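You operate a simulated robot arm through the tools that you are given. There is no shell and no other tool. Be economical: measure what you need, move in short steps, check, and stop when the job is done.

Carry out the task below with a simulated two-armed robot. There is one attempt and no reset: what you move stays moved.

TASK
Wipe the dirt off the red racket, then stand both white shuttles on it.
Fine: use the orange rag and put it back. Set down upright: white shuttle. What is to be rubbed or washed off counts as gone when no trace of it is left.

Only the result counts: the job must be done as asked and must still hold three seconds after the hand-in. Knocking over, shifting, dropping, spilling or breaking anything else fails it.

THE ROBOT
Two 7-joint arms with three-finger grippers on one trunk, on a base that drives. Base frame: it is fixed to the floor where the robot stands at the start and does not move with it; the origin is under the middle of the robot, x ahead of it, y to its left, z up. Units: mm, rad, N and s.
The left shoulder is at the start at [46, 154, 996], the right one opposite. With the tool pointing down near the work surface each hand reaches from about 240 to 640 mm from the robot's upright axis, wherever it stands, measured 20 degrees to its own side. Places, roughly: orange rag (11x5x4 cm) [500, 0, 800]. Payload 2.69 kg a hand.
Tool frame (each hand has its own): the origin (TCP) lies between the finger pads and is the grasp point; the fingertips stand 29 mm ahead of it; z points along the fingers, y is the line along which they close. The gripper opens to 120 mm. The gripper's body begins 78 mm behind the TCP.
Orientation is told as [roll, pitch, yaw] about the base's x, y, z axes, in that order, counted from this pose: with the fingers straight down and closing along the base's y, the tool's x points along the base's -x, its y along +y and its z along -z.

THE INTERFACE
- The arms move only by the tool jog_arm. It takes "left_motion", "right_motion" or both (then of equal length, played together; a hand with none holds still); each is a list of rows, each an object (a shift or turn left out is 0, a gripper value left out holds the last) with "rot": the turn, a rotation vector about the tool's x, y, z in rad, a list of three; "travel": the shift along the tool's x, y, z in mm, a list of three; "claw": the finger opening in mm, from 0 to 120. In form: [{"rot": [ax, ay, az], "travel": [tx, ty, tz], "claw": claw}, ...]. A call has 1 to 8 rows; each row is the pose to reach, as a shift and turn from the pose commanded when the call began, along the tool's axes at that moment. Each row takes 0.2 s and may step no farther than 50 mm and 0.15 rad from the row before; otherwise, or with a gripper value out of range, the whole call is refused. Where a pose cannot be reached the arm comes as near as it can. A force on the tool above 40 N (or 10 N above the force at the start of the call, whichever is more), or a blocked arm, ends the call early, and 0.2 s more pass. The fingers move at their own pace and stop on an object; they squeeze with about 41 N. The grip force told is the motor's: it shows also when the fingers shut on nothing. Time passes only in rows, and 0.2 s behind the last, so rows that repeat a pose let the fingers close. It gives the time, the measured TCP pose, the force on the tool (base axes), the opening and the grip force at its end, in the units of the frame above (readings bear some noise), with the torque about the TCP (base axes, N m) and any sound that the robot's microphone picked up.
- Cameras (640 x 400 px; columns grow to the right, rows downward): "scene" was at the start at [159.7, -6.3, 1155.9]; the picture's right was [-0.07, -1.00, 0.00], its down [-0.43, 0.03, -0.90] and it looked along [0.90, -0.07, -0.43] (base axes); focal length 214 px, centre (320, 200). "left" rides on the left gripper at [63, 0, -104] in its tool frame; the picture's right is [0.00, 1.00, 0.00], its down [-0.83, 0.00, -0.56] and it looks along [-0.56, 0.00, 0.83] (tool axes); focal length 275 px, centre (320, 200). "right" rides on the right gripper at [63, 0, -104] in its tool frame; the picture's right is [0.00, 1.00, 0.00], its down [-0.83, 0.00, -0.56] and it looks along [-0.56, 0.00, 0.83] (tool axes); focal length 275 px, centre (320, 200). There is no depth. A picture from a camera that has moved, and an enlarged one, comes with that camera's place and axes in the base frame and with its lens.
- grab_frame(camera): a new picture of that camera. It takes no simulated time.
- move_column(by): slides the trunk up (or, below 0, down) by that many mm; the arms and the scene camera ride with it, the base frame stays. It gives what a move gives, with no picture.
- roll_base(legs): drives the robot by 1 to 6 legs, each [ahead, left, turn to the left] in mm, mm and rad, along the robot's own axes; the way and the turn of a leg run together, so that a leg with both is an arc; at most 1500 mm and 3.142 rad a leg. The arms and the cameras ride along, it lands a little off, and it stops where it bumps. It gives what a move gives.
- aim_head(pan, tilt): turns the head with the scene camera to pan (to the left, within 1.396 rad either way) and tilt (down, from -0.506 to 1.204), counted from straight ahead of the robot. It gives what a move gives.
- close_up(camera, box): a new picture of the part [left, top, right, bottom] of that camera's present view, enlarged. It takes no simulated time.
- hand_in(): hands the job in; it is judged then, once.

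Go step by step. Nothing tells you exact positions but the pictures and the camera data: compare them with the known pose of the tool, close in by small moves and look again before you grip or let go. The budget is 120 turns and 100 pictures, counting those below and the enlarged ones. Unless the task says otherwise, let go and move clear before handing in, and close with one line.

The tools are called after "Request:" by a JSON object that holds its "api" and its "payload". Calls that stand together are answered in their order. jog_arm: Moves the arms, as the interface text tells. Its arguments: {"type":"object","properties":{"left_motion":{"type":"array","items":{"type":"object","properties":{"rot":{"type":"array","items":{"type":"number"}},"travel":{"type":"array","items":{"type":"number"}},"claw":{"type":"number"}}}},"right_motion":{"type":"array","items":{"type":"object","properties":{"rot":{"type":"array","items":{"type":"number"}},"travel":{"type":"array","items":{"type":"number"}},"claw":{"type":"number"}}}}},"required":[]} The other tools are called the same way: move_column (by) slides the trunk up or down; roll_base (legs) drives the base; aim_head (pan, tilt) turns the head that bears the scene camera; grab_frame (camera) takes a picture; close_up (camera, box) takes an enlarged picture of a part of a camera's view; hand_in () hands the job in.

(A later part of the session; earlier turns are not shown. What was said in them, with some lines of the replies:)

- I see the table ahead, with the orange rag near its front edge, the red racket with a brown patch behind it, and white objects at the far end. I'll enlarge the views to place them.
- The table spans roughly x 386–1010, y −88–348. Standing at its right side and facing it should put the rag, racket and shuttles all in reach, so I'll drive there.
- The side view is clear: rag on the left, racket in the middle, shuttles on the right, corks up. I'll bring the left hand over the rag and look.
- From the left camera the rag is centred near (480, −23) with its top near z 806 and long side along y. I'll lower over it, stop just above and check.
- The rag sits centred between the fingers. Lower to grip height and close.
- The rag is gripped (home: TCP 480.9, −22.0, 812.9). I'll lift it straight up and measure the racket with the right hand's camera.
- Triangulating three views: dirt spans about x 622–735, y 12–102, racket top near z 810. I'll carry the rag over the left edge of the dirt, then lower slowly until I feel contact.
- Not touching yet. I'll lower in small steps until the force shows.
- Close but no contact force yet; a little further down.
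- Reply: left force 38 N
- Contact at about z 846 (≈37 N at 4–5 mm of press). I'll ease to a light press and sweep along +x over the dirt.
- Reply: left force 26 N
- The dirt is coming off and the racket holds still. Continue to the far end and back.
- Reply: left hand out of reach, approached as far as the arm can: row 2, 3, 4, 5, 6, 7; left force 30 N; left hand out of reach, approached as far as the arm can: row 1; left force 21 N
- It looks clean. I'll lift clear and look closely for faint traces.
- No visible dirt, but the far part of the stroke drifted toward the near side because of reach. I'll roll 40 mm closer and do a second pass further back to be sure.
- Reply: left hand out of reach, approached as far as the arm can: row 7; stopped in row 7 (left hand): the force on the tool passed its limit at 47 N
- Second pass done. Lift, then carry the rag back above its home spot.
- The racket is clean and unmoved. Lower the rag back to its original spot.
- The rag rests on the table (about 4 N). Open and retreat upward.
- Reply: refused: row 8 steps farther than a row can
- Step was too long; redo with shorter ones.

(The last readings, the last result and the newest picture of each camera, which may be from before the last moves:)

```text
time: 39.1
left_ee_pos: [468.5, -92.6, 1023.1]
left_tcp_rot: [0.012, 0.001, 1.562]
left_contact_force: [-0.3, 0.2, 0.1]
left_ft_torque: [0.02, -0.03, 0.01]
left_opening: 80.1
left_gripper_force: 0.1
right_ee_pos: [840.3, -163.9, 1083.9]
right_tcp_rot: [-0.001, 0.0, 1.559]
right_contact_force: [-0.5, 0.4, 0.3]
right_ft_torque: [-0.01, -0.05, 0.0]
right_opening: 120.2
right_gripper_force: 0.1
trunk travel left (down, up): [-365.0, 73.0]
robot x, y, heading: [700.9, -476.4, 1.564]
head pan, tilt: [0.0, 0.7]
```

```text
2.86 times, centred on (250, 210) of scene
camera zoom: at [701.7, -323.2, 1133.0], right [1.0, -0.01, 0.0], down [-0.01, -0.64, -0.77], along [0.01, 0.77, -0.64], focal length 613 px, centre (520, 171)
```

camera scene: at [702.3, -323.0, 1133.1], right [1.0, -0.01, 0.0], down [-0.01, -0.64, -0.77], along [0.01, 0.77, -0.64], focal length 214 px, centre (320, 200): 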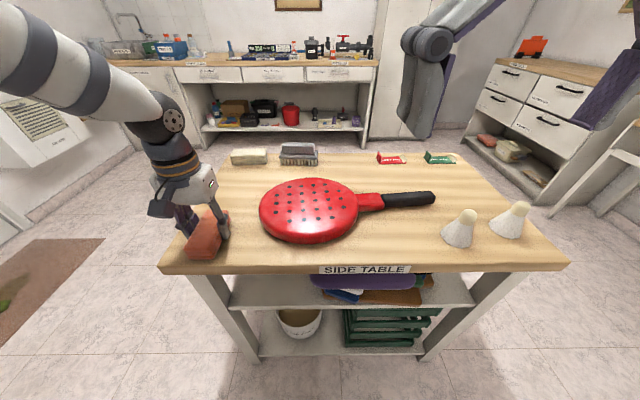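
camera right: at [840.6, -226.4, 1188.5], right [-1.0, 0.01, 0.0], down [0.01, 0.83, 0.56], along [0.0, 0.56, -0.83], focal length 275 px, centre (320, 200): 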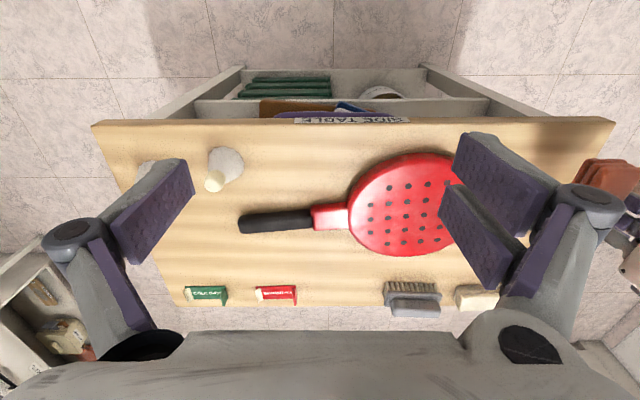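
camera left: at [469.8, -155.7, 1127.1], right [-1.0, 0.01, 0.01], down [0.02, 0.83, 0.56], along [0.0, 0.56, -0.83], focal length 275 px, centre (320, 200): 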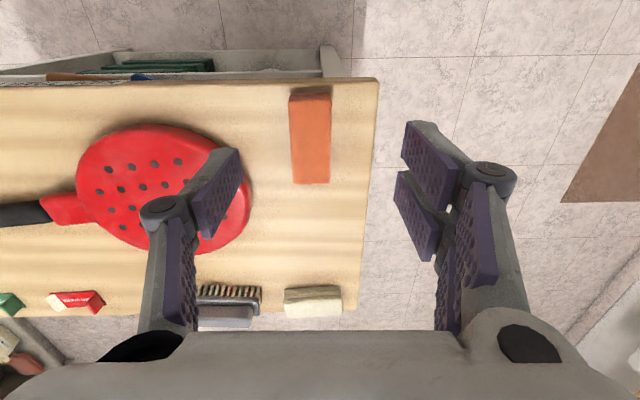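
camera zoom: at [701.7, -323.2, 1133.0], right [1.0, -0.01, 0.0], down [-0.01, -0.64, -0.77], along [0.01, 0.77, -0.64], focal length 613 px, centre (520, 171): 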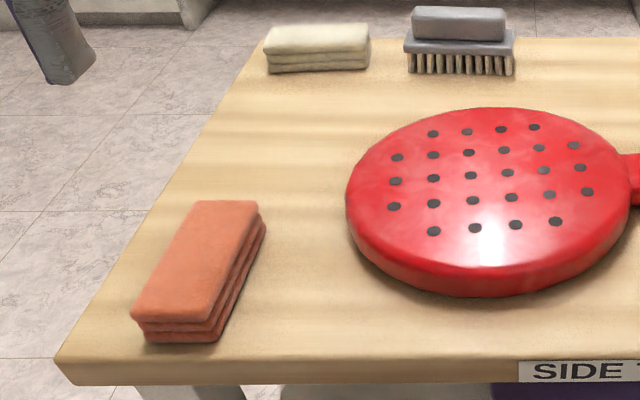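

The rag is back in place. Now shift the base 80 mm toward the shuttles and bring the right hand above the nearer one.

Request:
{"api": "roll_base", "payload": {"legs": [[0, -80, 0]]}}

Request:
{"api": "jog_arm", "payload": {"right_motion": [{"travel": [-20, -18, 20]}, {"travel": [-40, -36, 50]}, {"travel": [-60, -54, 85]}, {"travel": [-60, -60, 115]}]}}

Request:
{"api": "grab_frame", "payload": {"camera": "right"}}

Request:
{"api": "grab_frame", "payload": {"camera": "scene"}}

```text
time: 40.4
left_ee_pos: [549.2, -92.8, 1021.9]
left_tcp_rot: [0.012, 0.003, 1.562]
left_contact_force: [-0.4, -0.3, -0.2]
left_ft_torque: [0.02, 0.05, -0.02]
left_opening: 79.8
left_gripper_force: 0.0
right_ee_pos: [920.6, -163.6, 1084.0]
right_tcp_rot: [0.0, 0.001, 1.559]
right_contact_force: [0.5, -0.1, -0.3]
right_ft_torque: [0.04, -0.02, 0.02]
right_opening: 120.1
right_gripper_force: 0.1
trunk travel left (down, up): [-365.0, 73.0]
robot x, y, heading: [777.8, -478.8, 1.557]
head pan, tilt: [0.0, 0.7]
```

```text
time: 41.4
left_ee_pos: [549.0, -93.8, 1022.3]
left_tcp_rot: [0.01, 0.003, 1.563]
left_contact_force: [-0.5, -0.9, -0.3]
left_ft_torque: [0.02, -0.01, 0.02]
left_opening: 79.8
left_gripper_force: 0.1
right_ee_pos: [980.4, -104.8, 967.5]
right_tcp_rot: [0.0, 0.0, 1.562]
right_contact_force: [0.5, 0.2, -0.1]
right_ft_torque: [0.02, 0.01, -0.01]
right_opening: 119.9
right_gripper_force: 0.0
trunk travel left (down, up): [-365.0, 73.0]
robot x, y, heading: [782.9, -482.1, 1.561]
head pan, tilt: [0.0, 0.7]
```

```text
64 pictures are left
camera right: at [979.6, -167.3, 1072.7], right [-1.0, 0.0, 0.0], down [0.0, 0.83, 0.56], along [0.0, 0.56, -0.83], focal length 275 px, centre (320, 200)
```

right: 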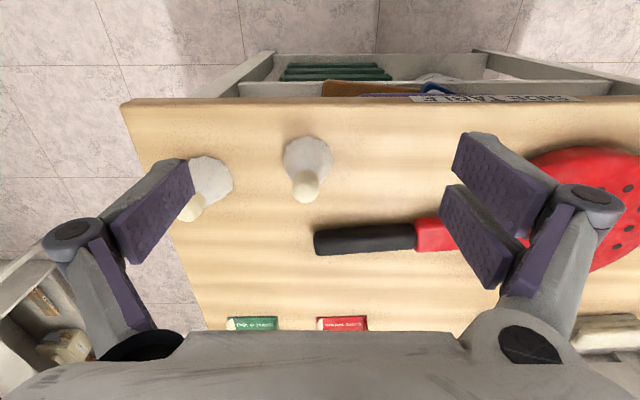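

```text
63 pictures are left
camera scene: at [781.1, -323.5, 1133.0], right [1.0, -0.01, 0.0], down [-0.01, -0.64, -0.76], along [0.01, 0.76, -0.64], focal length 214 px, centre (320, 200)
```

scene: 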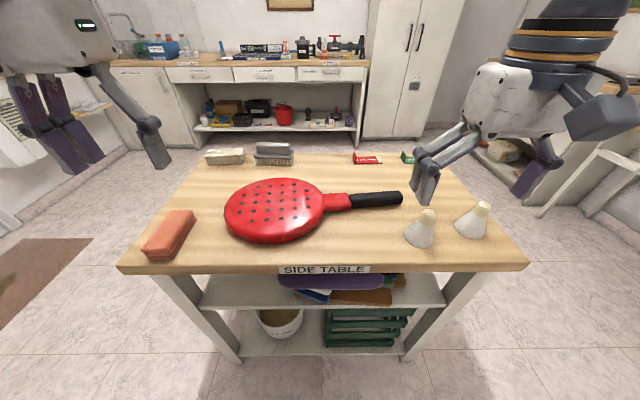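

The near shuttle stands at about (995, −22) with cork top near z 848; the other near (1120, 7). Move over the first and check.

Request:
{"api": "jog_arm", "payload": {"right_motion": [{"travel": [-28, -5, 10], "claw": 80}, {"travel": [-56, -10, 25]}, {"travel": [-83, -15, 40]}, {"travel": [-83, -15, 65]}]}}

Request:
{"api": "grab_frame", "payload": {"camera": "right"}}

Request:
{"api": "close_up", "payload": {"camera": "scene", "box": [370, 150, 530, 250]}}

```text
time: 42.4
left_ee_pos: [548.6, -93.7, 1023.0]
left_tcp_rot: [0.009, 0.002, 1.562]
left_contact_force: [-0.2, 0.5, 0.4]
left_ft_torque: [0.02, -0.01, 0.0]
left_opening: 80.1
left_gripper_force: 0.0
right_ee_pos: [996.8, -21.0, 903.2]
right_tcp_rot: [0.0, 0.0, 1.559]
right_contact_force: [-0.7, -0.2, 1.0]
right_ft_torque: [0.03, 0.0, -0.01]
right_opening: 80.1
right_gripper_force: 0.1
trunk travel left (down, up): [-365.0, 73.0]
robot x, y, heading: [779.7, -478.7, 1.562]
head pan, tilt: [0.0, 0.7]
```

```text
62 pictures are left
camera right: at [995.4, -85.0, 1008.5], right [-1.0, 0.01, 0.0], down [0.0, 0.83, 0.56], along [0.0, 0.56, -0.83], focal length 275 px, centre (320, 200)
```

right: 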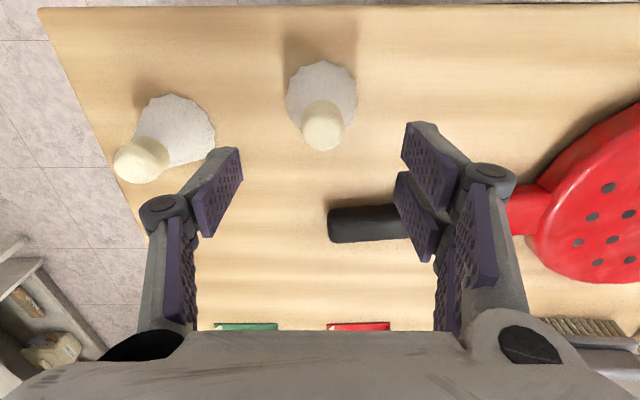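

```text
4.00 times, centred on (450, 200) of scene
camera zoom: at [780.9, -323.6, 1133.0], right [1.0, -0.01, 0.0], down [-0.01, -0.64, -0.77], along [0.01, 0.76, -0.64], focal length 858 px, centre (-200, 200)
```

zoom: 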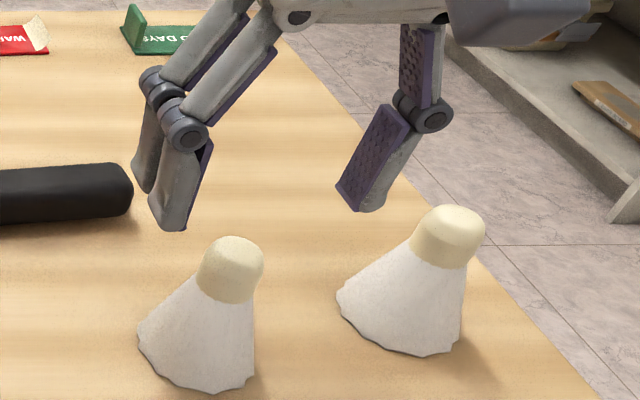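

Aligned; the cork top is near z 849. Lower so the tips flank the cork, then check before closing.

Request:
{"api": "jog_arm", "payload": {"right_motion": [{"travel": [4, 0, 20]}, {"travel": [4, 0, 38]}, {"travel": [4, 0, 49]}]}}

Request:
{"api": "grab_frame", "payload": {"camera": "right"}}

Request:
{"api": "close_up", "payload": {"camera": "scene", "box": [370, 150, 530, 250]}}

```text
time: 43.2
left_ee_pos: [547.9, -93.9, 1021.9]
left_tcp_rot: [0.012, 0.002, 1.562]
left_contact_force: [-0.5, 0.2, -0.4]
left_ft_torque: [-0.01, -0.01, 0.02]
left_opening: 80.1
left_gripper_force: 0.1
right_ee_pos: [996.4, -25.3, 853.5]
right_tcp_rot: [-0.001, 0.001, 1.56]
right_contact_force: [-0.7, 0.0, -1.1]
right_ft_torque: [0.02, -0.03, 0.01]
right_opening: 80.0
right_gripper_force: 0.0
trunk travel left (down, up): [-365.0, 73.0]
robot x, y, heading: [779.8, -478.7, 1.56]
head pan, tilt: [0.0, 0.7]
```

```text
60 pictures are left
camera right: at [995.2, -89.0, 959.4], right [-1.0, 0.01, 0.0], down [0.0, 0.83, 0.56], along [0.0, 0.56, -0.83], focal length 275 px, centre (320, 200)
```

right: 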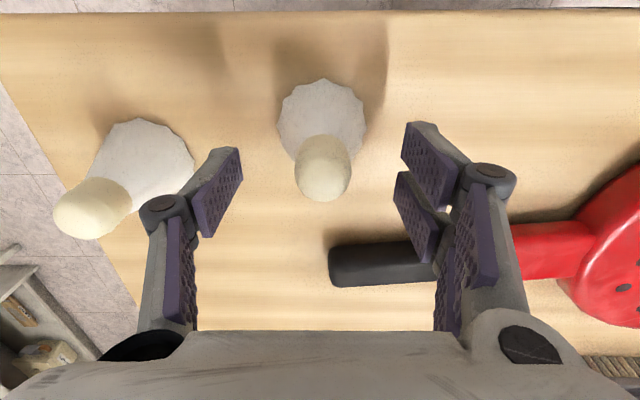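

```text
4.00 times, centred on (450, 200) of scene
camera zoom: at [781.0, -323.5, 1132.9], right [1.0, -0.01, 0.0], down [-0.01, -0.64, -0.76], along [0.01, 0.76, -0.64], focal length 858 px, centre (-200, 200)
```

zoom: 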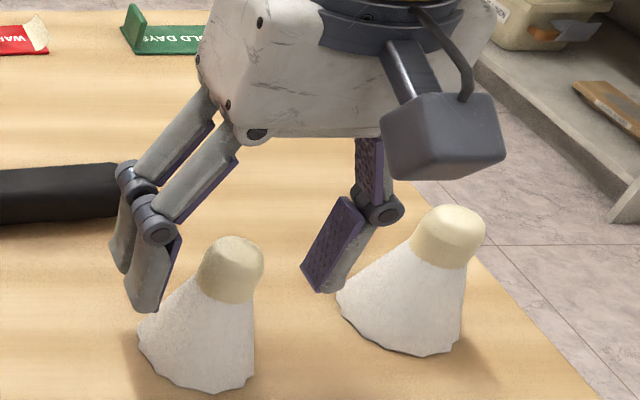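

The cork lies between the fingertips. Close on it.

Request:
{"api": "jog_arm", "payload": {"right_motion": [{"claw": 50}, {"claw": 30}, {"claw": 20}, {"claw": 20}]}}

Request:
{"api": "grab_frame", "payload": {"camera": "right"}}

Request:
{"api": "close_up", "payload": {"camera": "scene", "box": [370, 150, 530, 250]}}

```text
time: 44.2
left_ee_pos: [549.2, -93.8, 1022.5]
left_tcp_rot: [0.011, 0.003, 1.562]
left_contact_force: [-0.3, -0.5, 0.2]
left_ft_torque: [0.0, 0.01, 0.02]
left_opening: 80.1
left_gripper_force: 0.0
right_ee_pos: [996.2, -25.2, 854.4]
right_tcp_rot: [-0.001, 0.0, 1.559]
right_contact_force: [0.4, 0.1, 0.3]
right_ft_torque: [0.02, 0.02, 0.0]
right_opening: 26.3
right_gripper_force: 40.9
trunk travel left (down, up): [-365.0, 73.0]
robot x, y, heading: [780.5, -475.7, 1.564]
head pan, tilt: [0.0, 0.7]
```

```text
58 pictures are left
camera right: at [995.1, -89.0, 959.6], right [-1.0, 0.01, 0.0], down [0.0, 0.83, 0.56], along [0.0, 0.56, -0.83], focal length 275 px, centre (320, 200)
```

right: 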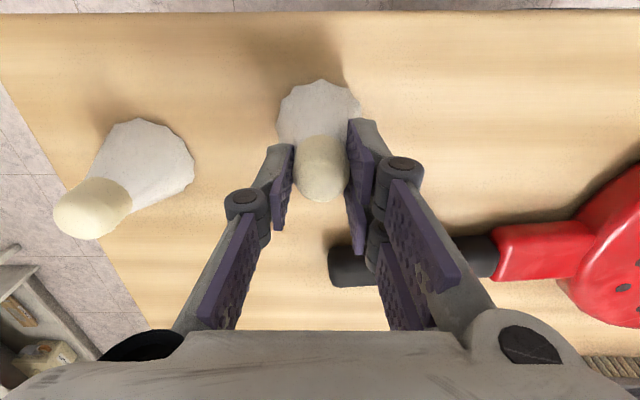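

```text
4.00 times, centred on (450, 200) of scene
camera zoom: at [781.0, -323.5, 1132.9], right [1.0, -0.01, 0.0], down [-0.01, -0.64, -0.76], along [0.01, 0.76, -0.64], focal length 858 px, centre (-200, 200)
```

zoom: 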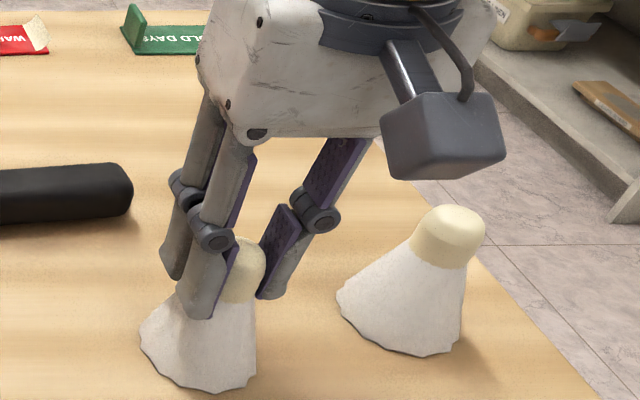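

Gripped (26 mm). Lift straight up, clear of everything, then shift the base 40 mm back so the racket and the second shuttle are both in reach.

Request:
{"api": "jog_arm", "payload": {"right_motion": [{"travel": [0, 0, -10]}, {"travel": [0, 0, -35]}, {"travel": [0, 0, -65]}, {"travel": [0, 0, -90]}]}}

Request:
{"api": "roll_base", "payload": {"legs": [[0, 40, 0]]}}

Request:
{"api": "grab_frame", "payload": {"camera": "scene"}}

Request:
{"api": "grab_frame", "payload": {"camera": "right"}}

```text
time: 45.2
left_ee_pos: [547.6, -94.5, 1022.3]
left_tcp_rot: [0.01, 0.003, 1.562]
left_contact_force: [0.3, 0.4, 0.6]
left_ft_torque: [-0.01, -0.02, 0.0]
left_opening: 80.1
left_gripper_force: 0.0
right_ee_pos: [997.7, -25.7, 945.5]
right_tcp_rot: [0.001, 0.001, 1.563]
right_contact_force: [-0.6, 0.8, 0.4]
right_ft_torque: [-0.01, -0.05, 0.02]
right_opening: 26.2
right_gripper_force: 40.8
trunk travel left (down, up): [-365.0, 73.0]
robot x, y, heading: [785.9, -479.5, 1.56]
head pan, tilt: [0.0, 0.7]
```

```text
time: 46.2
left_ee_pos: [507.9, -93.9, 1021.8]
left_tcp_rot: [0.009, 0.003, 1.563]
left_contact_force: [-0.3, 0.0, 0.1]
left_ft_torque: [-0.01, -0.02, 0.01]
left_opening: 80.1
left_gripper_force: 0.0
right_ee_pos: [956.4, -24.9, 944.8]
right_tcp_rot: [0.001, 0.0, 1.561]
right_contact_force: [-0.2, 0.0, 0.3]
right_ft_torque: [-0.01, -0.02, 0.0]
right_opening: 26.0
right_gripper_force: 40.9
trunk travel left (down, up): [-365.0, 73.0]
robot x, y, heading: [743.0, -478.4, 1.557]
head pan, tilt: [0.0, 0.7]
```

```text
56 pictures are left
camera scene: at [740.7, -323.1, 1132.9], right [1.0, -0.01, 0.0], down [-0.01, -0.64, -0.76], along [0.01, 0.76, -0.64], focal length 214 px, centre (320, 200)
```

scene: 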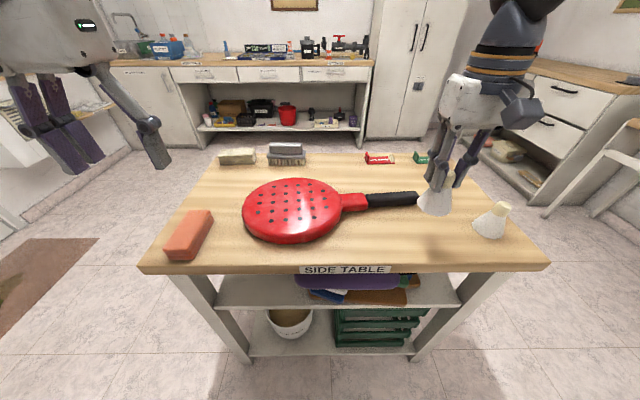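

```text
55 pictures are left
camera right: at [955.5, -87.9, 1049.8], right [-1.0, 0.01, 0.0], down [0.0, 0.83, 0.56], along [0.0, 0.56, -0.83], focal length 275 px, centre (320, 200)
```

right: 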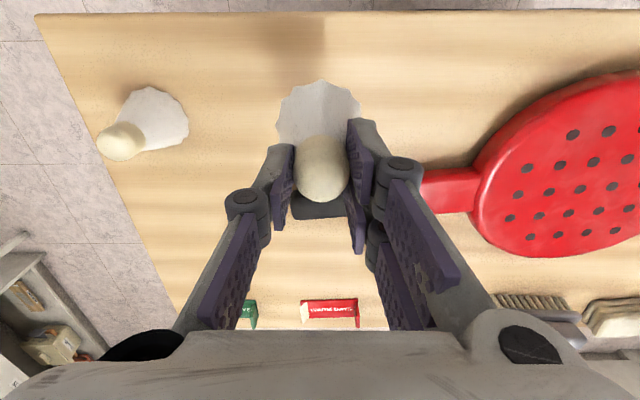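

The shuttle hangs upright. I'll carry it to above (640, 40) on the racket while moving the left hand out of the way.

Request:
{"api": "jog_arm", "payload": {"left_motion": [{"travel": [0, 25, 0]}, {"travel": [0, 50, 0]}, {"travel": [0, 75, 0]}, {"travel": [0, 100, 0]}, {"travel": [0, 120, 0]}, {"travel": [0, 120, 0]}, {"travel": [0, 120, 0]}, {"travel": [0, 120, 0]}], "right_motion": [{"travel": [-8, 20, 0]}, {"travel": [-16, 60, 0]}, {"travel": [-24, 105, 0]}, {"travel": [-32, 150, 0]}, {"travel": [-40, 195, 0]}, {"travel": [-48, 240, 0]}, {"travel": [-55, 282, 0]}, {"travel": [-61, 315, 0]}]}}

Request:
{"api": "grab_frame", "payload": {"camera": "right"}}

Request:
{"api": "grab_frame", "payload": {"camera": "scene"}}

```text
time: 48.0
left_ee_pos: [389.2, -92.4, 1024.3]
left_tcp_rot: [0.01, 0.001, 1.562]
left_contact_force: [0.4, 1.0, -0.2]
left_ft_torque: [0.01, 0.0, 0.0]
left_opening: 79.8
left_gripper_force: 0.1
right_ee_pos: [698.1, 29.7, 945.9]
right_tcp_rot: [0.0, 0.002, 1.559]
right_contact_force: [-0.2, 0.4, -0.2]
right_ft_torque: [0.02, -0.04, 0.0]
right_opening: 25.5
right_gripper_force: 41.0
right hand out of reach, approached as far as the arm can: row 7, 8
trunk travel left (down, up): [-365.0, 73.0]
robot x, y, heading: [744.2, -477.0, 1.562]
head pan, tilt: [0.0, 0.7]
```

```text
54 pictures are left
camera right: at [696.1, -33.7, 1050.6], right [-1.0, 0.01, 0.0], down [0.01, 0.83, 0.55], along [0.0, 0.55, -0.83], focal length 275 px, centre (320, 200)
```

right: 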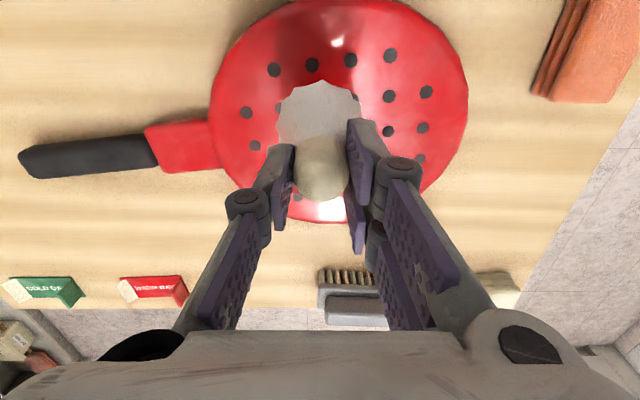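

```text
53 pictures are left
camera scene: at [741.0, -323.1, 1133.0], right [1.0, -0.01, 0.0], down [-0.01, -0.64, -0.76], along [0.01, 0.76, -0.64], focal length 214 px, centre (320, 200)
```

scene: 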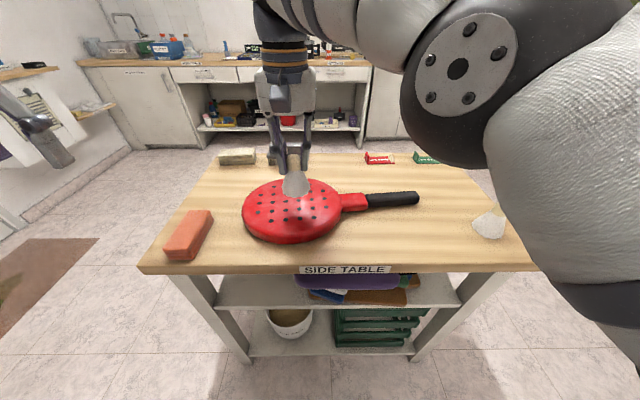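

The arm hit its crossing limit at x≈698, so I'll roll the base 58 mm left, carrying the shuttle to x≈640.

Request:
{"api": "roll_base", "payload": {"legs": [[0, 58, 0]]}}

Request:
{"api": "grab_frame", "payload": {"camera": "right"}}

Request:
{"api": "close_up", "payload": {"camera": "scene", "box": [240, 140, 400, 250]}}

```text
time: 49.1
left_ee_pos: [331.2, -90.7, 1023.3]
left_tcp_rot: [0.011, 0.0, 1.562]
left_contact_force: [0.8, 0.8, -0.4]
left_ft_torque: [0.01, -0.04, -0.01]
left_opening: 80.1
left_gripper_force: 0.1
right_ee_pos: [639.8, 29.7, 946.9]
right_tcp_rot: [0.0, 0.0, 1.56]
right_contact_force: [-0.4, -0.1, 0.7]
right_ft_torque: [-0.02, -0.01, 0.0]
right_opening: 25.3
right_gripper_force: 41.0
trunk travel left (down, up): [-365.0, 73.0]
robot x, y, heading: [687.0, -480.2, 1.565]
head pan, tilt: [0.0, 0.7]
```

```text
52 pictures are left
camera right: at [637.7, -33.4, 1050.7], right [-1.0, 0.01, 0.0], down [0.0, 0.83, 0.56], along [0.0, 0.56, -0.83], focal length 275 px, centre (320, 200)
```

right: 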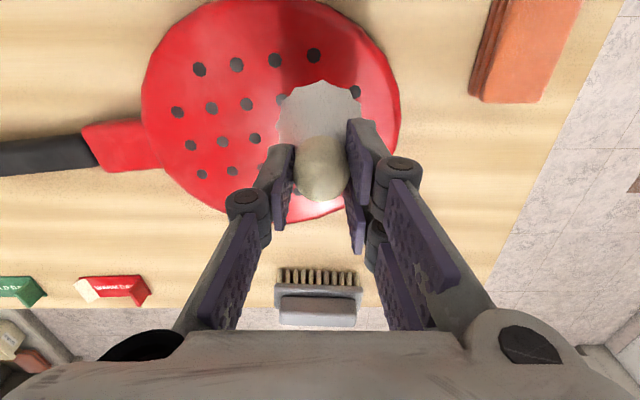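

```text
3.64 times, centred on (320, 195) of scene
camera zoom: at [683.0, -322.5, 1132.9], right [1.0, -0.01, 0.0], down [-0.01, -0.64, -0.76], along [0.01, 0.76, -0.64], focal length 780 px, centre (320, 218)
```

zoom: 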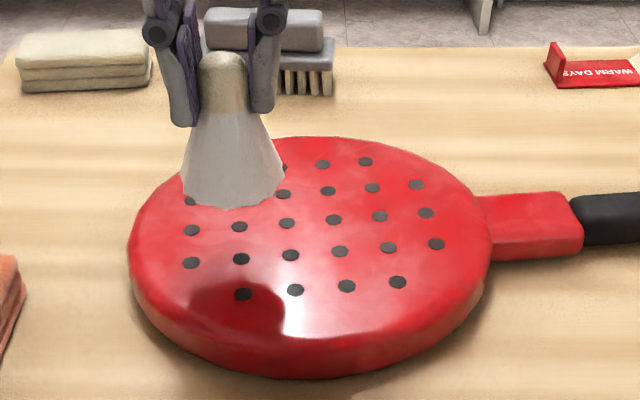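

Target spot is well within the rim. Lower toward the surface (contact expected at TCP z≈887).

Request:
{"api": "jog_arm", "payload": {"right_motion": [{"travel": [0, 0, 20]}, {"travel": [0, 0, 40]}, {"travel": [0, 0, 52]}, {"travel": [0, 0, 56]}]}}

Request:
{"api": "close_up", "payload": {"camera": "scene", "box": [240, 140, 400, 250]}}

```text
time: 50.1
left_ee_pos: [331.3, -91.5, 1023.4]
left_tcp_rot: [0.011, 0.001, 1.562]
left_contact_force: [0.0, -0.7, -0.2]
left_ft_torque: [0.0, 0.01, -0.01]
left_opening: 79.9
left_gripper_force: 0.0
right_ee_pos: [640.1, 28.4, 890.0]
right_tcp_rot: [0.001, -0.002, 1.559]
right_contact_force: [0.1, -0.8, 0.0]
right_ft_torque: [0.0, 0.01, 0.02]
right_opening: 25.2
right_gripper_force: 40.9
trunk travel left (down, up): [-365.0, 73.0]
robot x, y, heading: [679.9, -475.7, 1.557]
head pan, tilt: [0.0, 0.7]
```

```text
3.64 times, centred on (320, 195) of scene
camera zoom: at [683.5, -322.5, 1133.0], right [1.0, -0.01, 0.0], down [-0.01, -0.64, -0.76], along [0.01, 0.76, -0.64], focal length 780 px, centre (320, 218)
```

zoom: 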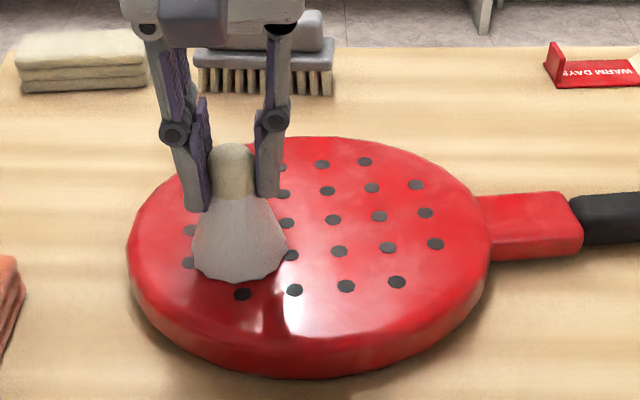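

Almost there. Creep down in 1 mm steps until contact.

Request:
{"api": "jog_arm", "payload": {"right_motion": [{"travel": [0, 0, 1]}, {"travel": [0, 0, 2]}]}}

Request:
{"api": "jog_arm", "payload": {"right_motion": [{"travel": [0, 0, 0.7]}, {"travel": [0, 0, 1.4]}]}}

```text
time: 50.7
left_ee_pos: [330.8, -93.3, 1024.1]
left_tcp_rot: [0.012, 0.002, 1.561]
left_contact_force: [1.0, 0.0, 0.9]
left_ft_torque: [-0.01, -0.01, 0.0]
left_opening: 79.9
left_gripper_force: 0.0
right_ee_pos: [640.6, 28.6, 889.4]
right_tcp_rot: [0.0, -0.004, 1.559]
right_contact_force: [0.4, -0.1, 10.7]
right_ft_torque: [-0.12, -0.04, 0.01]
right_opening: 25.1
right_gripper_force: 41.2
trunk travel left (down, up): [-365.0, 73.0]
robot x, y, heading: [683.4, -479.5, 1.56]
head pan, tilt: [0.0, 0.7]
```

```text
time: 51.3
left_ee_pos: [331.4, -92.8, 1024.3]
left_tcp_rot: [0.012, -0.001, 1.563]
left_contact_force: [0.5, -0.3, 0.5]
left_ft_torque: [0.02, -0.02, -0.01]
left_opening: 80.0
left_gripper_force: 0.1
right_ee_pos: [639.4, 28.1, 889.1]
right_tcp_rot: [0.001, -0.005, 1.559]
right_contact_force: [0.0, 1.2, 25.2]
right_ft_torque: [-0.15, -0.04, -0.03]
right_opening: 25.4
right_gripper_force: 40.8
trunk travel left (down, up): [-365.0, 73.0]
robot x, y, heading: [682.3, -478.5, 1.568]
head pan, tilt: [0.0, 0.7]
```

In contact. Relax the press, open gently, and rise.

Request:
{"api": "jog_arm", "payload": {"right_motion": [{"travel": [0, 0, -2.5]}, {"travel": [0, 0, -2.5]}, {"travel": [0, 0, -2.5], "claw": 35}, {"travel": [0, 0, -2.5], "claw": 50}, {"travel": [0, 0, -2.5], "claw": 60}, {"travel": [0, 0, -25]}, {"travel": [0, 0, -55]}, {"travel": [0, 0, -90]}]}}

Request:
{"api": "close_up", "payload": {"camera": "scene", "box": [240, 140, 400, 250]}}

Request:
{"api": "grab_frame", "payload": {"camera": "right"}}

```text
time: 53.1
left_ee_pos: [331.3, -91.7, 1023.7]
left_tcp_rot: [0.009, 0.0, 1.562]
left_contact_force: [0.3, -0.2, -0.2]
left_ft_torque: [0.04, 0.0, -0.01]
left_opening: 80.1
left_gripper_force: 0.1
right_ee_pos: [651.7, 27.1, 976.5]
right_tcp_rot: [0.001, 0.0, 1.546]
right_contact_force: [0.5, -0.1, 0.8]
right_ft_torque: [-0.01, 0.01, 0.01]
right_opening: 59.8
right_gripper_force: 0.0
right hand out of reach, approached as far as the arm can: row 8
trunk travel left (down, up): [-365.0, 73.0]
robot x, y, heading: [682.5, -476.7, 1.564]
head pan, tilt: [0.0, 0.7]
```

```text
3.64 times, centred on (320, 195) of scene
camera zoom: at [683.6, -323.3, 1133.1], right [1.0, -0.01, 0.0], down [-0.01, -0.64, -0.77], along [0.01, 0.77, -0.64], focal length 780 px, centre (320, 218)
```

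zoom: 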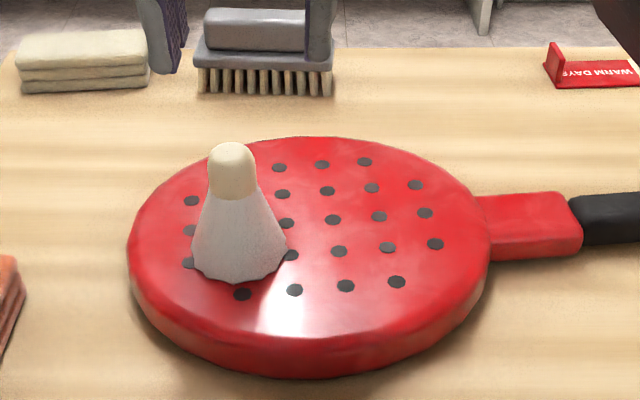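

```text
48 pictures are left
camera right: at [649.1, -36.3, 1081.0], right [-1.0, 0.02, 0.0], down [0.02, 0.83, 0.56], along [0.01, 0.56, -0.83], focal length 275 px, centre (320, 200)
```

right: 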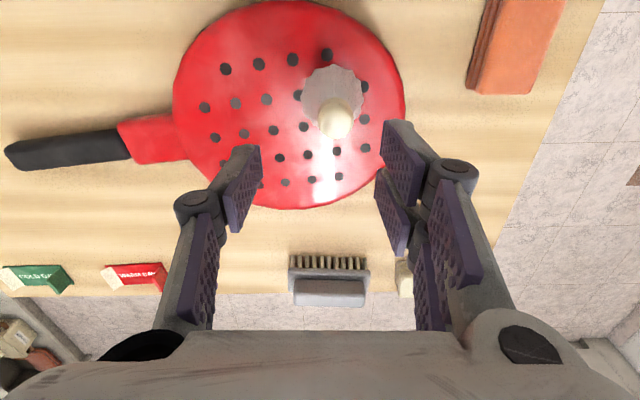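

The first shuttle stands on the racket. Now roll right 100 mm and bring the hand toward the second shuttle.

Request:
{"api": "roll_base", "payload": {"legs": [[0, -100, 0]]}}

Request:
{"api": "jog_arm", "payload": {"right_motion": [{"travel": [8, -42, 0], "claw": 80}, {"travel": [16, -84, 0]}, {"travel": [24, -126, 0]}, {"travel": [32, -168, 0]}, {"travel": [40, -210, 5], "rot": [0, 0, -0.014]}, {"travel": [48, -253, 10], "rot": [0, 0, -0.014]}, {"travel": [54, -296, 15], "rot": [0, 0, -0.014]}, {"travel": [60, -338, 15], "rot": [0, 0, -0.014]}]}}

Request:
{"api": "grab_frame", "payload": {"camera": "right"}}

```text
time: 54.5
left_ee_pos: [431.0, -93.4, 1023.3]
left_tcp_rot: [0.013, 0.002, 1.559]
left_contact_force: [0.3, -0.4, 0.1]
left_ft_torque: [0.0, 0.03, -0.01]
left_opening: 80.4
left_gripper_force: 0.2
right_ee_pos: [749.2, 25.2, 977.8]
right_tcp_rot: [0.006, -0.001, 1.548]
right_contact_force: [0.1, 0.0, -0.3]
right_ft_torque: [0.04, 0.03, 0.0]
right_opening: 59.9
right_gripper_force: 0.0
trunk travel left (down, up): [-365.0, 73.0]
robot x, y, heading: [786.2, -477.5, 1.559]
head pan, tilt: [0.0, 0.7]
```

```text
time: 56.3
left_ee_pos: [431.4, -91.4, 1022.9]
left_tcp_rot: [0.014, 0.002, 1.56]
left_contact_force: [-0.7, 0.4, 0.1]
left_ft_torque: [0.02, 0.02, -0.02]
left_opening: 80.1
left_gripper_force: 0.0
right_ee_pos: [1086.8, -41.5, 961.2]
right_tcp_rot: [0.007, -0.002, 1.562]
right_contact_force: [1.2, -0.1, 0.3]
right_ft_torque: [-0.01, 0.02, -0.01]
right_opening: 79.8
right_gripper_force: 0.0
trunk travel left (down, up): [-365.0, 73.0]
robot x, y, heading: [781.8, -480.7, 1.564]
head pan, tilt: [0.0, 0.7]
```

```text
47 pictures are left
camera right: at [1085.9, -105.0, 1066.2], right [-1.0, 0.0, 0.01], down [0.01, 0.83, 0.56], along [0.0, 0.56, -0.83], focal length 275 px, centre (320, 200)
```

right: 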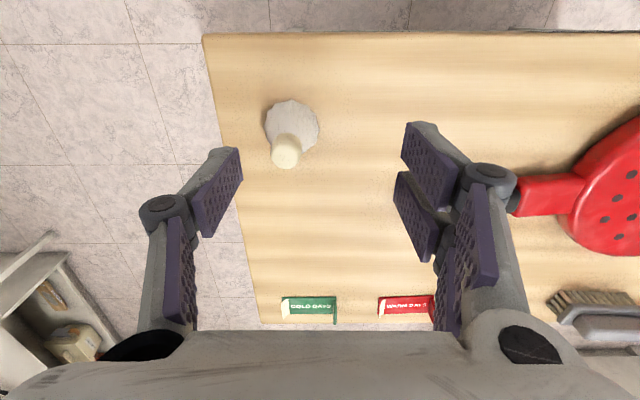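

The second shuttle is at about (1117, −2). Move above it and check.

Request:
{"api": "jog_arm", "payload": {"right_motion": [{"travel": [-20, -15, 10], "rot": [0, 0.007, 0]}, {"travel": [-40, -31, 30], "rot": [0, 0.007, 0]}, {"travel": [-40, -31, 58], "rot": [0, 0.007, 0]}]}}

Request:
{"api": "grab_frame", "payload": {"camera": "right"}}

```text
time: 57.1
left_ee_pos: [430.5, -92.6, 1022.6]
left_tcp_rot: [0.011, 0.002, 1.56]
left_contact_force: [-0.5, -0.7, -0.5]
left_ft_torque: [0.0, 0.0, 0.04]
left_opening: 79.8
left_gripper_force: 0.0
right_ee_pos: [1116.7, -2.5, 901.9]
right_tcp_rot: [0.008, 0.005, 1.563]
right_contact_force: [0.3, 0.3, -0.1]
right_ft_torque: [-0.01, 0.02, 0.02]
right_opening: 79.9
right_gripper_force: 0.1
trunk travel left (down, up): [-365.0, 73.0]
robot x, y, heading: [780.8, -477.2, 1.559]
head pan, tilt: [0.0, 0.7]
```

```text
46 pictures are left
camera right: at [1115.4, -64.6, 1007.6], right [-1.0, 0.0, 0.01], down [0.01, 0.83, 0.55], along [0.0, 0.55, -0.83], focal length 275 px, centre (320, 200)
```

right: 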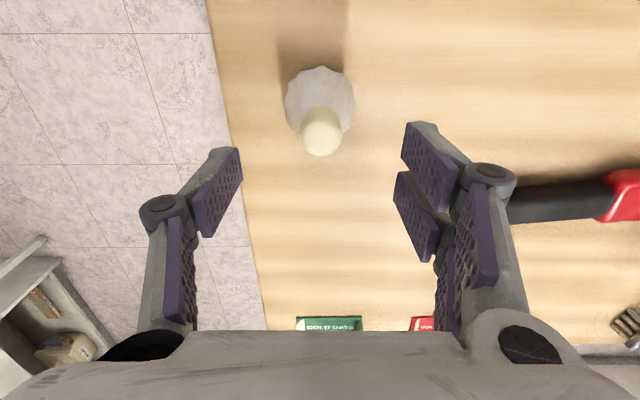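

Well aligned. Lower to cork height, levelling the hand slightly, and close.

Request:
{"api": "jog_arm", "payload": {"right_motion": [{"travel": [1, 0, 20], "rot": [0.008, -0.005, 0]}, {"travel": [1, 0, 38], "rot": [0.008, -0.005, 0]}, {"travel": [1, 0, 48.5], "rot": [0.008, -0.005, 0]}]}}

Request:
{"api": "close_up", "payload": {"camera": "right", "box": [200, 50, 460, 250]}}

Request:
{"api": "close_up", "payload": {"camera": "scene", "box": [380, 150, 540, 250]}}

```text
time: 57.9
left_ee_pos: [430.9, -92.3, 1022.7]
left_tcp_rot: [0.009, 0.001, 1.561]
left_contact_force: [0.2, 0.8, -0.4]
left_ft_torque: [-0.01, 0.0, 0.03]
left_opening: 79.9
left_gripper_force: 0.1
right_ee_pos: [1116.6, -2.4, 853.1]
right_tcp_rot: [-0.002, -0.001, 1.564]
right_contact_force: [0.3, 0.1, 0.0]
right_ft_torque: [-0.02, 0.01, 0.01]
right_opening: 79.9
right_gripper_force: 0.0
trunk travel left (down, up): [-365.0, 73.0]
robot x, y, heading: [782.4, -478.6, 1.56]
head pan, tilt: [0.0, 0.7]
```

```text
2.00 times, centred on (330, 150) of right
camera zoom: at [1114.5, -65.9, 958.3], right [-1.0, 0.0, 0.0], down [0.0, 0.83, 0.56], along [0.0, 0.56, -0.83], focal length 551 px, centre (300, 300)
```

zoom: 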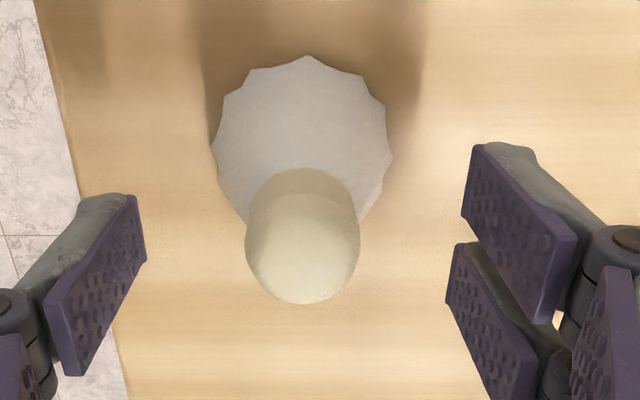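

```text
4.00 times, centred on (460, 200) of scene
camera zoom: at [783.2, -323.5, 1132.9], right [1.0, -0.01, 0.0], down [-0.01, -0.64, -0.76], along [0.01, 0.76, -0.64], focal length 858 px, centre (-240, 200)
```

zoom: 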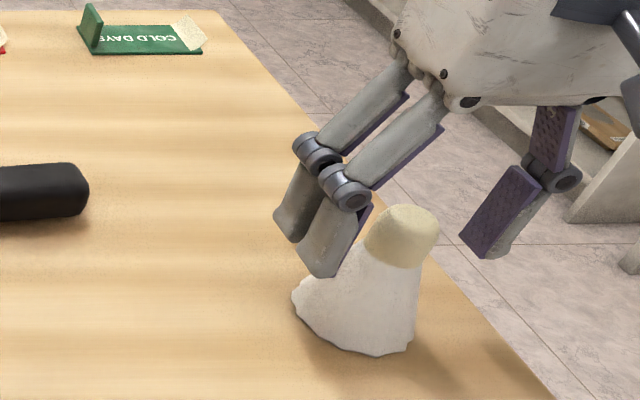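

Centred. Close, lift.

Request:
{"api": "jog_arm", "payload": {"right_motion": [{"claw": 50}, {"claw": 30}, {"claw": 20}, {"claw": 20}, {"travel": [0, 0, -10]}, {"travel": [0, 0, -35]}, {"travel": [0, 0, -65]}, {"travel": [0, 0, -90]}]}}

Request:
{"api": "roll_base", "payload": {"legs": [[0, 50, 0]]}}

Request:
{"api": "grab_frame", "payload": {"camera": "right"}}

```text
time: 59.7
left_ee_pos: [431.2, -92.3, 1022.6]
left_tcp_rot: [0.011, 0.002, 1.56]
left_contact_force: [-0.1, 0.7, 0.0]
left_ft_torque: [-0.02, -0.02, -0.03]
left_opening: 79.9
left_gripper_force: 0.0
right_ee_pos: [1116.0, -1.1, 944.3]
right_tcp_rot: [0.0, -0.001, 1.562]
right_contact_force: [-0.3, -0.6, -0.2]
right_ft_torque: [0.0, -0.02, 0.0]
right_opening: 27.3
right_gripper_force: 40.6
trunk travel left (down, up): [-365.0, 73.0]
robot x, y, heading: [782.8, -481.3, 1.562]
head pan, tilt: [0.0, 0.7]
```

```text
time: 60.8
left_ee_pos: [381.4, -91.6, 1023.7]
left_tcp_rot: [0.011, 0.002, 1.559]
left_contact_force: [0.2, 0.4, -0.4]
left_ft_torque: [0.02, 0.01, 0.0]
left_opening: 80.0
left_gripper_force: 0.0
right_ee_pos: [1065.5, -0.8, 943.4]
right_tcp_rot: [-0.003, 0.001, 1.565]
right_contact_force: [-0.1, -0.2, -0.1]
right_ft_torque: [0.05, -0.06, 0.02]
right_opening: 26.9
right_gripper_force: 41.5
trunk travel left (down, up): [-365.0, 73.0]
robot x, y, heading: [735.3, -482.9, 1.563]
head pan, tilt: [0.0, 0.7]
```

```text
43 pictures are left
camera right: at [1064.7, -64.7, 1048.9], right [-1.0, 0.0, 0.0], down [0.0, 0.83, 0.56], along [0.0, 0.56, -0.83], focal length 275 px, centre (320, 200)
```

right: 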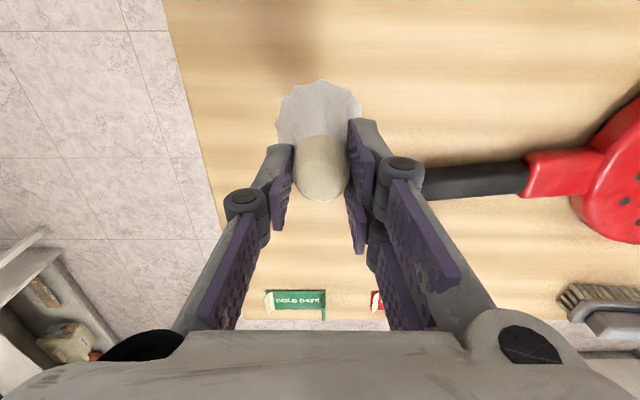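

Held upright. Carry it above (733, 38) on the racket.

Request:
{"api": "jog_arm", "payload": {"right_motion": [{"travel": [-4, 30, 0]}, {"travel": [-8, 75, 0]}, {"travel": [-13, 120, 0]}, {"travel": [-18, 165, 0]}, {"travel": [-23, 210, 0]}, {"travel": [-28, 255, 0]}, {"travel": [-32, 300, 0]}, {"travel": [-36, 332, 0]}]}}

Request:
{"api": "grab_frame", "payload": {"camera": "right"}}

Request:
{"api": "close_up", "payload": {"camera": "scene", "box": [220, 140, 380, 250]}}

```text
time: 62.6
left_ee_pos: [382.2, -91.3, 1023.9]
left_tcp_rot: [0.011, 0.003, 1.56]
left_contact_force: [-0.9, -1.2, -0.1]
left_ft_torque: [-0.01, -0.02, 0.04]
left_opening: 79.9
left_gripper_force: 0.1
right_ee_pos: [733.2, 37.0, 942.1]
right_tcp_rot: [0.0, -0.001, 1.563]
right_contact_force: [0.1, -0.7, -0.2]
right_ft_torque: [-0.01, -0.02, -0.01]
right_opening: 26.7
right_gripper_force: 40.8
trunk travel left (down, up): [-365.0, 73.0]
robot x, y, heading: [732.4, -477.9, 1.564]
head pan, tilt: [0.0, 0.7]
```

```text
42 pictures are left
camera right: at [731.7, -26.3, 1048.2], right [-1.0, 0.0, 0.0], down [0.0, 0.83, 0.56], along [0.0, 0.56, -0.83], focal length 275 px, centre (320, 200)
```

right: 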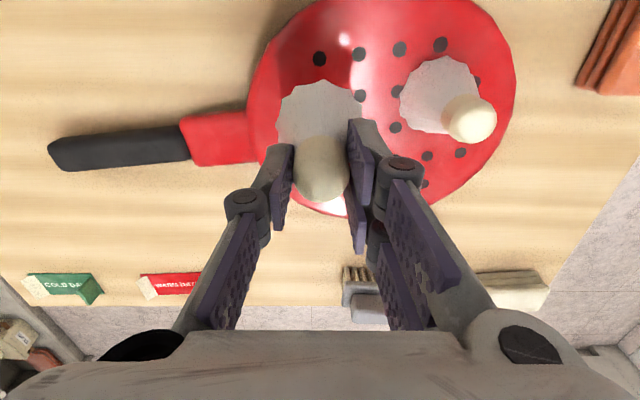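

```text
3.64 times, centred on (300, 195) of scene
camera zoom: at [733.3, -322.8, 1132.9], right [1.0, -0.01, 0.0], down [-0.01, -0.64, -0.76], along [0.01, 0.76, -0.64], focal length 780 px, centre (393, 218)
```

zoom: 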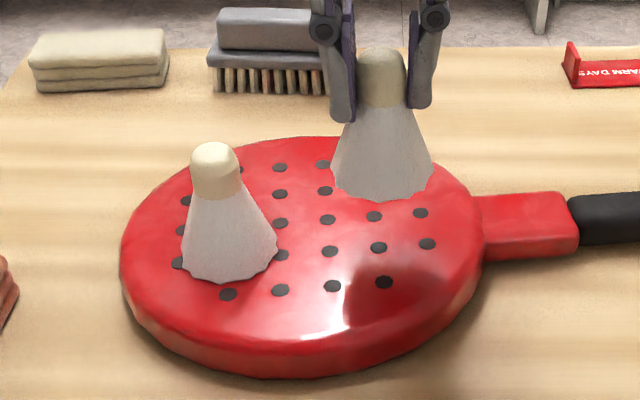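

Spacing and rim margin look good. Lower it.

Request:
{"api": "jog_arm", "payload": {"right_motion": [{"travel": [0, 0, 20]}, {"travel": [0, 0, 38]}, {"travel": [0, 0, 48]}, {"travel": [0, 0, 51]}]}}

Request:
{"api": "jog_arm", "payload": {"right_motion": [{"travel": [0, 0, 1]}, {"travel": [0, 0, 2]}]}}

```text
time: 63.6
left_ee_pos: [381.4, -93.0, 1023.0]
left_tcp_rot: [0.01, 0.001, 1.56]
left_contact_force: [-0.5, 0.2, -0.1]
left_ft_torque: [0.01, 0.03, 0.02]
left_opening: 79.7
left_gripper_force: 0.1
right_ee_pos: [734.3, 35.7, 891.1]
right_tcp_rot: [-0.001, 0.001, 1.565]
right_contact_force: [-0.4, 0.0, -0.3]
right_ft_torque: [-0.01, 0.0, 0.02]
right_opening: 26.3
right_gripper_force: 40.5
trunk travel left (down, up): [-365.0, 73.0]
robot x, y, heading: [730.7, -479.4, 1.56]
head pan, tilt: [0.0, 0.7]
```

```text
time: 64.2
left_ee_pos: [381.4, -92.3, 1023.3]
left_tcp_rot: [0.012, 0.003, 1.56]
left_contact_force: [-0.3, 0.0, -0.3]
left_ft_torque: [-0.02, 0.02, 0.01]
left_opening: 80.2
left_gripper_force: 0.0
right_ee_pos: [735.2, 36.4, 889.5]
right_tcp_rot: [-0.001, 0.0, 1.564]
right_contact_force: [-0.1, 0.9, -0.3]
right_ft_torque: [0.01, 0.02, 0.01]
right_opening: 26.4
right_gripper_force: 41.2
trunk travel left (down, up): [-365.0, 73.0]
robot x, y, heading: [732.5, -480.4, 1.558]
head pan, tilt: [0.0, 0.7]
```

Request:
{"api": "jog_arm", "payload": {"right_motion": [{"travel": [0, 0, 1]}, {"travel": [0, 0, 2]}]}}

```text
time: 64.8
left_ee_pos: [382.2, -93.4, 1024.8]
left_tcp_rot: [0.011, 0.002, 1.56]
left_contact_force: [0.8, -0.4, -0.3]
left_ft_torque: [0.01, -0.01, -0.01]
left_opening: 80.0
left_gripper_force: 0.0
right_ee_pos: [735.7, 37.2, 888.5]
right_tcp_rot: [0.0, -0.001, 1.564]
right_contact_force: [-0.6, -0.4, 0.8]
right_ft_torque: [-0.03, 0.05, -0.03]
right_opening: 26.3
right_gripper_force: 41.0
trunk travel left (down, up): [-365.0, 73.0]
robot x, y, heading: [733.8, -478.4, 1.564]
head pan, tilt: [0.0, 0.7]
```

Request:
{"api": "jog_arm", "payload": {"right_motion": [{"travel": [0, 0, 0.7]}, {"travel": [0, 0, 1.4]}]}}

```text
time: 65.4
left_ee_pos: [380.6, -90.6, 1023.8]
left_tcp_rot: [0.01, 0.002, 1.561]
left_contact_force: [0.9, -0.4, 0.7]
left_ft_torque: [0.03, 0.01, 0.03]
left_opening: 80.0
left_gripper_force: 0.0
right_ee_pos: [735.0, 36.4, 887.0]
right_tcp_rot: [0.002, -0.004, 1.563]
right_contact_force: [-0.7, 0.3, 11.7]
right_ft_torque: [-0.1, 0.04, 0.03]
right_opening: 26.0
right_gripper_force: 41.6
trunk travel left (down, up): [-365.0, 73.0]
robot x, y, heading: [732.9, -478.9, 1.561]
head pan, tilt: [0.0, 0.7]
```

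Contact (≈12 N). Relax slightly, open and rise.

Request:
{"api": "jog_arm", "payload": {"right_motion": [{"travel": [0, 0, -1]}, {"travel": [0, 0, -1]}, {"travel": [0, 0, -1], "claw": 35}, {"travel": [0, 0, -1], "claw": 45}, {"travel": [0, 0, -1], "claw": 60}, {"travel": [0, 0, -25]}, {"travel": [0, 0, -50]}, {"travel": [0, -20, -80]}]}}

Request:
{"api": "jog_arm", "payload": {"right_motion": [{"travel": [20, -30, 0]}, {"travel": [50, -60, 0]}, {"travel": [90, -80, -10]}, {"travel": [130, -100, -20]}]}}

Request:
{"api": "grab_frame", "payload": {"camera": "scene"}}

Request:
{"api": "close_up", "payload": {"camera": "scene", "box": [220, 140, 380, 250]}}

Request:
{"api": "grab_frame", "payload": {"camera": "right"}}

```text
time: 67.2
left_ee_pos: [382.6, -92.6, 1024.9]
left_tcp_rot: [0.013, 0.002, 1.561]
left_contact_force: [0.3, 0.5, 0.4]
left_ft_torque: [0.04, -0.02, -0.03]
left_opening: 80.1
left_gripper_force: 0.0
right_ee_pos: [754.4, 36.7, 965.1]
right_tcp_rot: [0.001, -0.001, 1.565]
right_contact_force: [0.0, -0.7, 0.9]
right_ft_torque: [-0.01, 0.03, 0.02]
right_opening: 60.0
right_gripper_force: 0.1
trunk travel left (down, up): [-365.0, 73.0]
robot x, y, heading: [731.6, -479.4, 1.559]
head pan, tilt: [0.0, 0.7]
```

```text
time: 68.2
left_ee_pos: [381.7, -91.7, 1023.9]
left_tcp_rot: [0.013, 0.002, 1.56]
left_contact_force: [-0.3, -0.3, 0.1]
left_ft_torque: [-0.02, 0.0, -0.01]
left_opening: 80.1
left_gripper_force: 0.1
right_ee_pos: [853.8, -94.1, 986.5]
right_tcp_rot: [0.002, -0.003, 1.564]
right_contact_force: [-0.8, 0.7, -0.5]
right_ft_torque: [0.03, 0.02, 0.05]
right_opening: 60.0
right_gripper_force: 0.0
trunk travel left (down, up): [-365.0, 73.0]
robot x, y, heading: [734.8, -477.8, 1.559]
head pan, tilt: [0.0, 0.7]
```

```text
40 pictures are left
camera scene: at [734.3, -323.4, 1133.0], right [1.0, -0.01, 0.0], down [-0.01, -0.64, -0.77], along [0.01, 0.77, -0.64], focal length 214 px, centre (320, 200)
```

scene: 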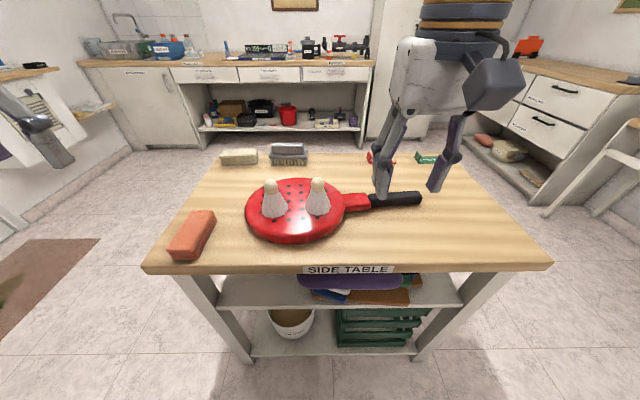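

```text
3.64 times, centred on (300, 195) of scene
camera zoom: at [734.3, -323.4, 1133.0], right [1.0, -0.01, 0.0], down [-0.01, -0.64, -0.77], along [0.01, 0.77, -0.64], focal length 780 px, centre (393, 218)
```

zoom: 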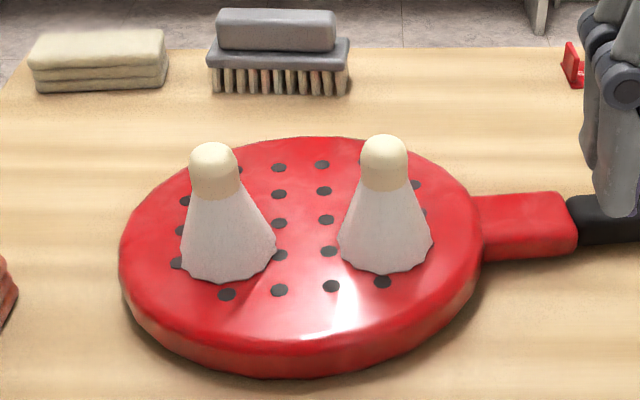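

```text
38 pictures are left
camera right: at [852.5, -157.0, 1091.7], right [-1.0, 0.0, 0.0], down [0.0, 0.83, 0.56], along [0.0, 0.56, -0.83], focal length 275 px, centre (320, 200)
```

right: 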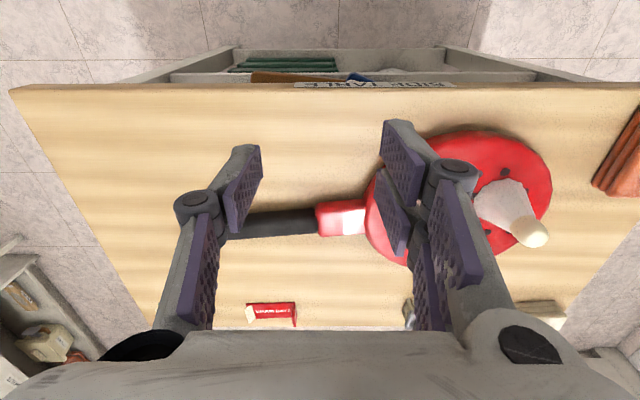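

The racket is clean, both shuttles stand upright on it, the rag is back in its spot, and both hands are clear, so I'm handing in.

Request:
{"api": "hand_in", "payload": {}}

```text
The job is handed in.
```

I wiped the red racket clean with the orange rag and put the rag back within about 2 mm of where it lay. Both white shuttles are standing upright on the racket, and the job is handed in.
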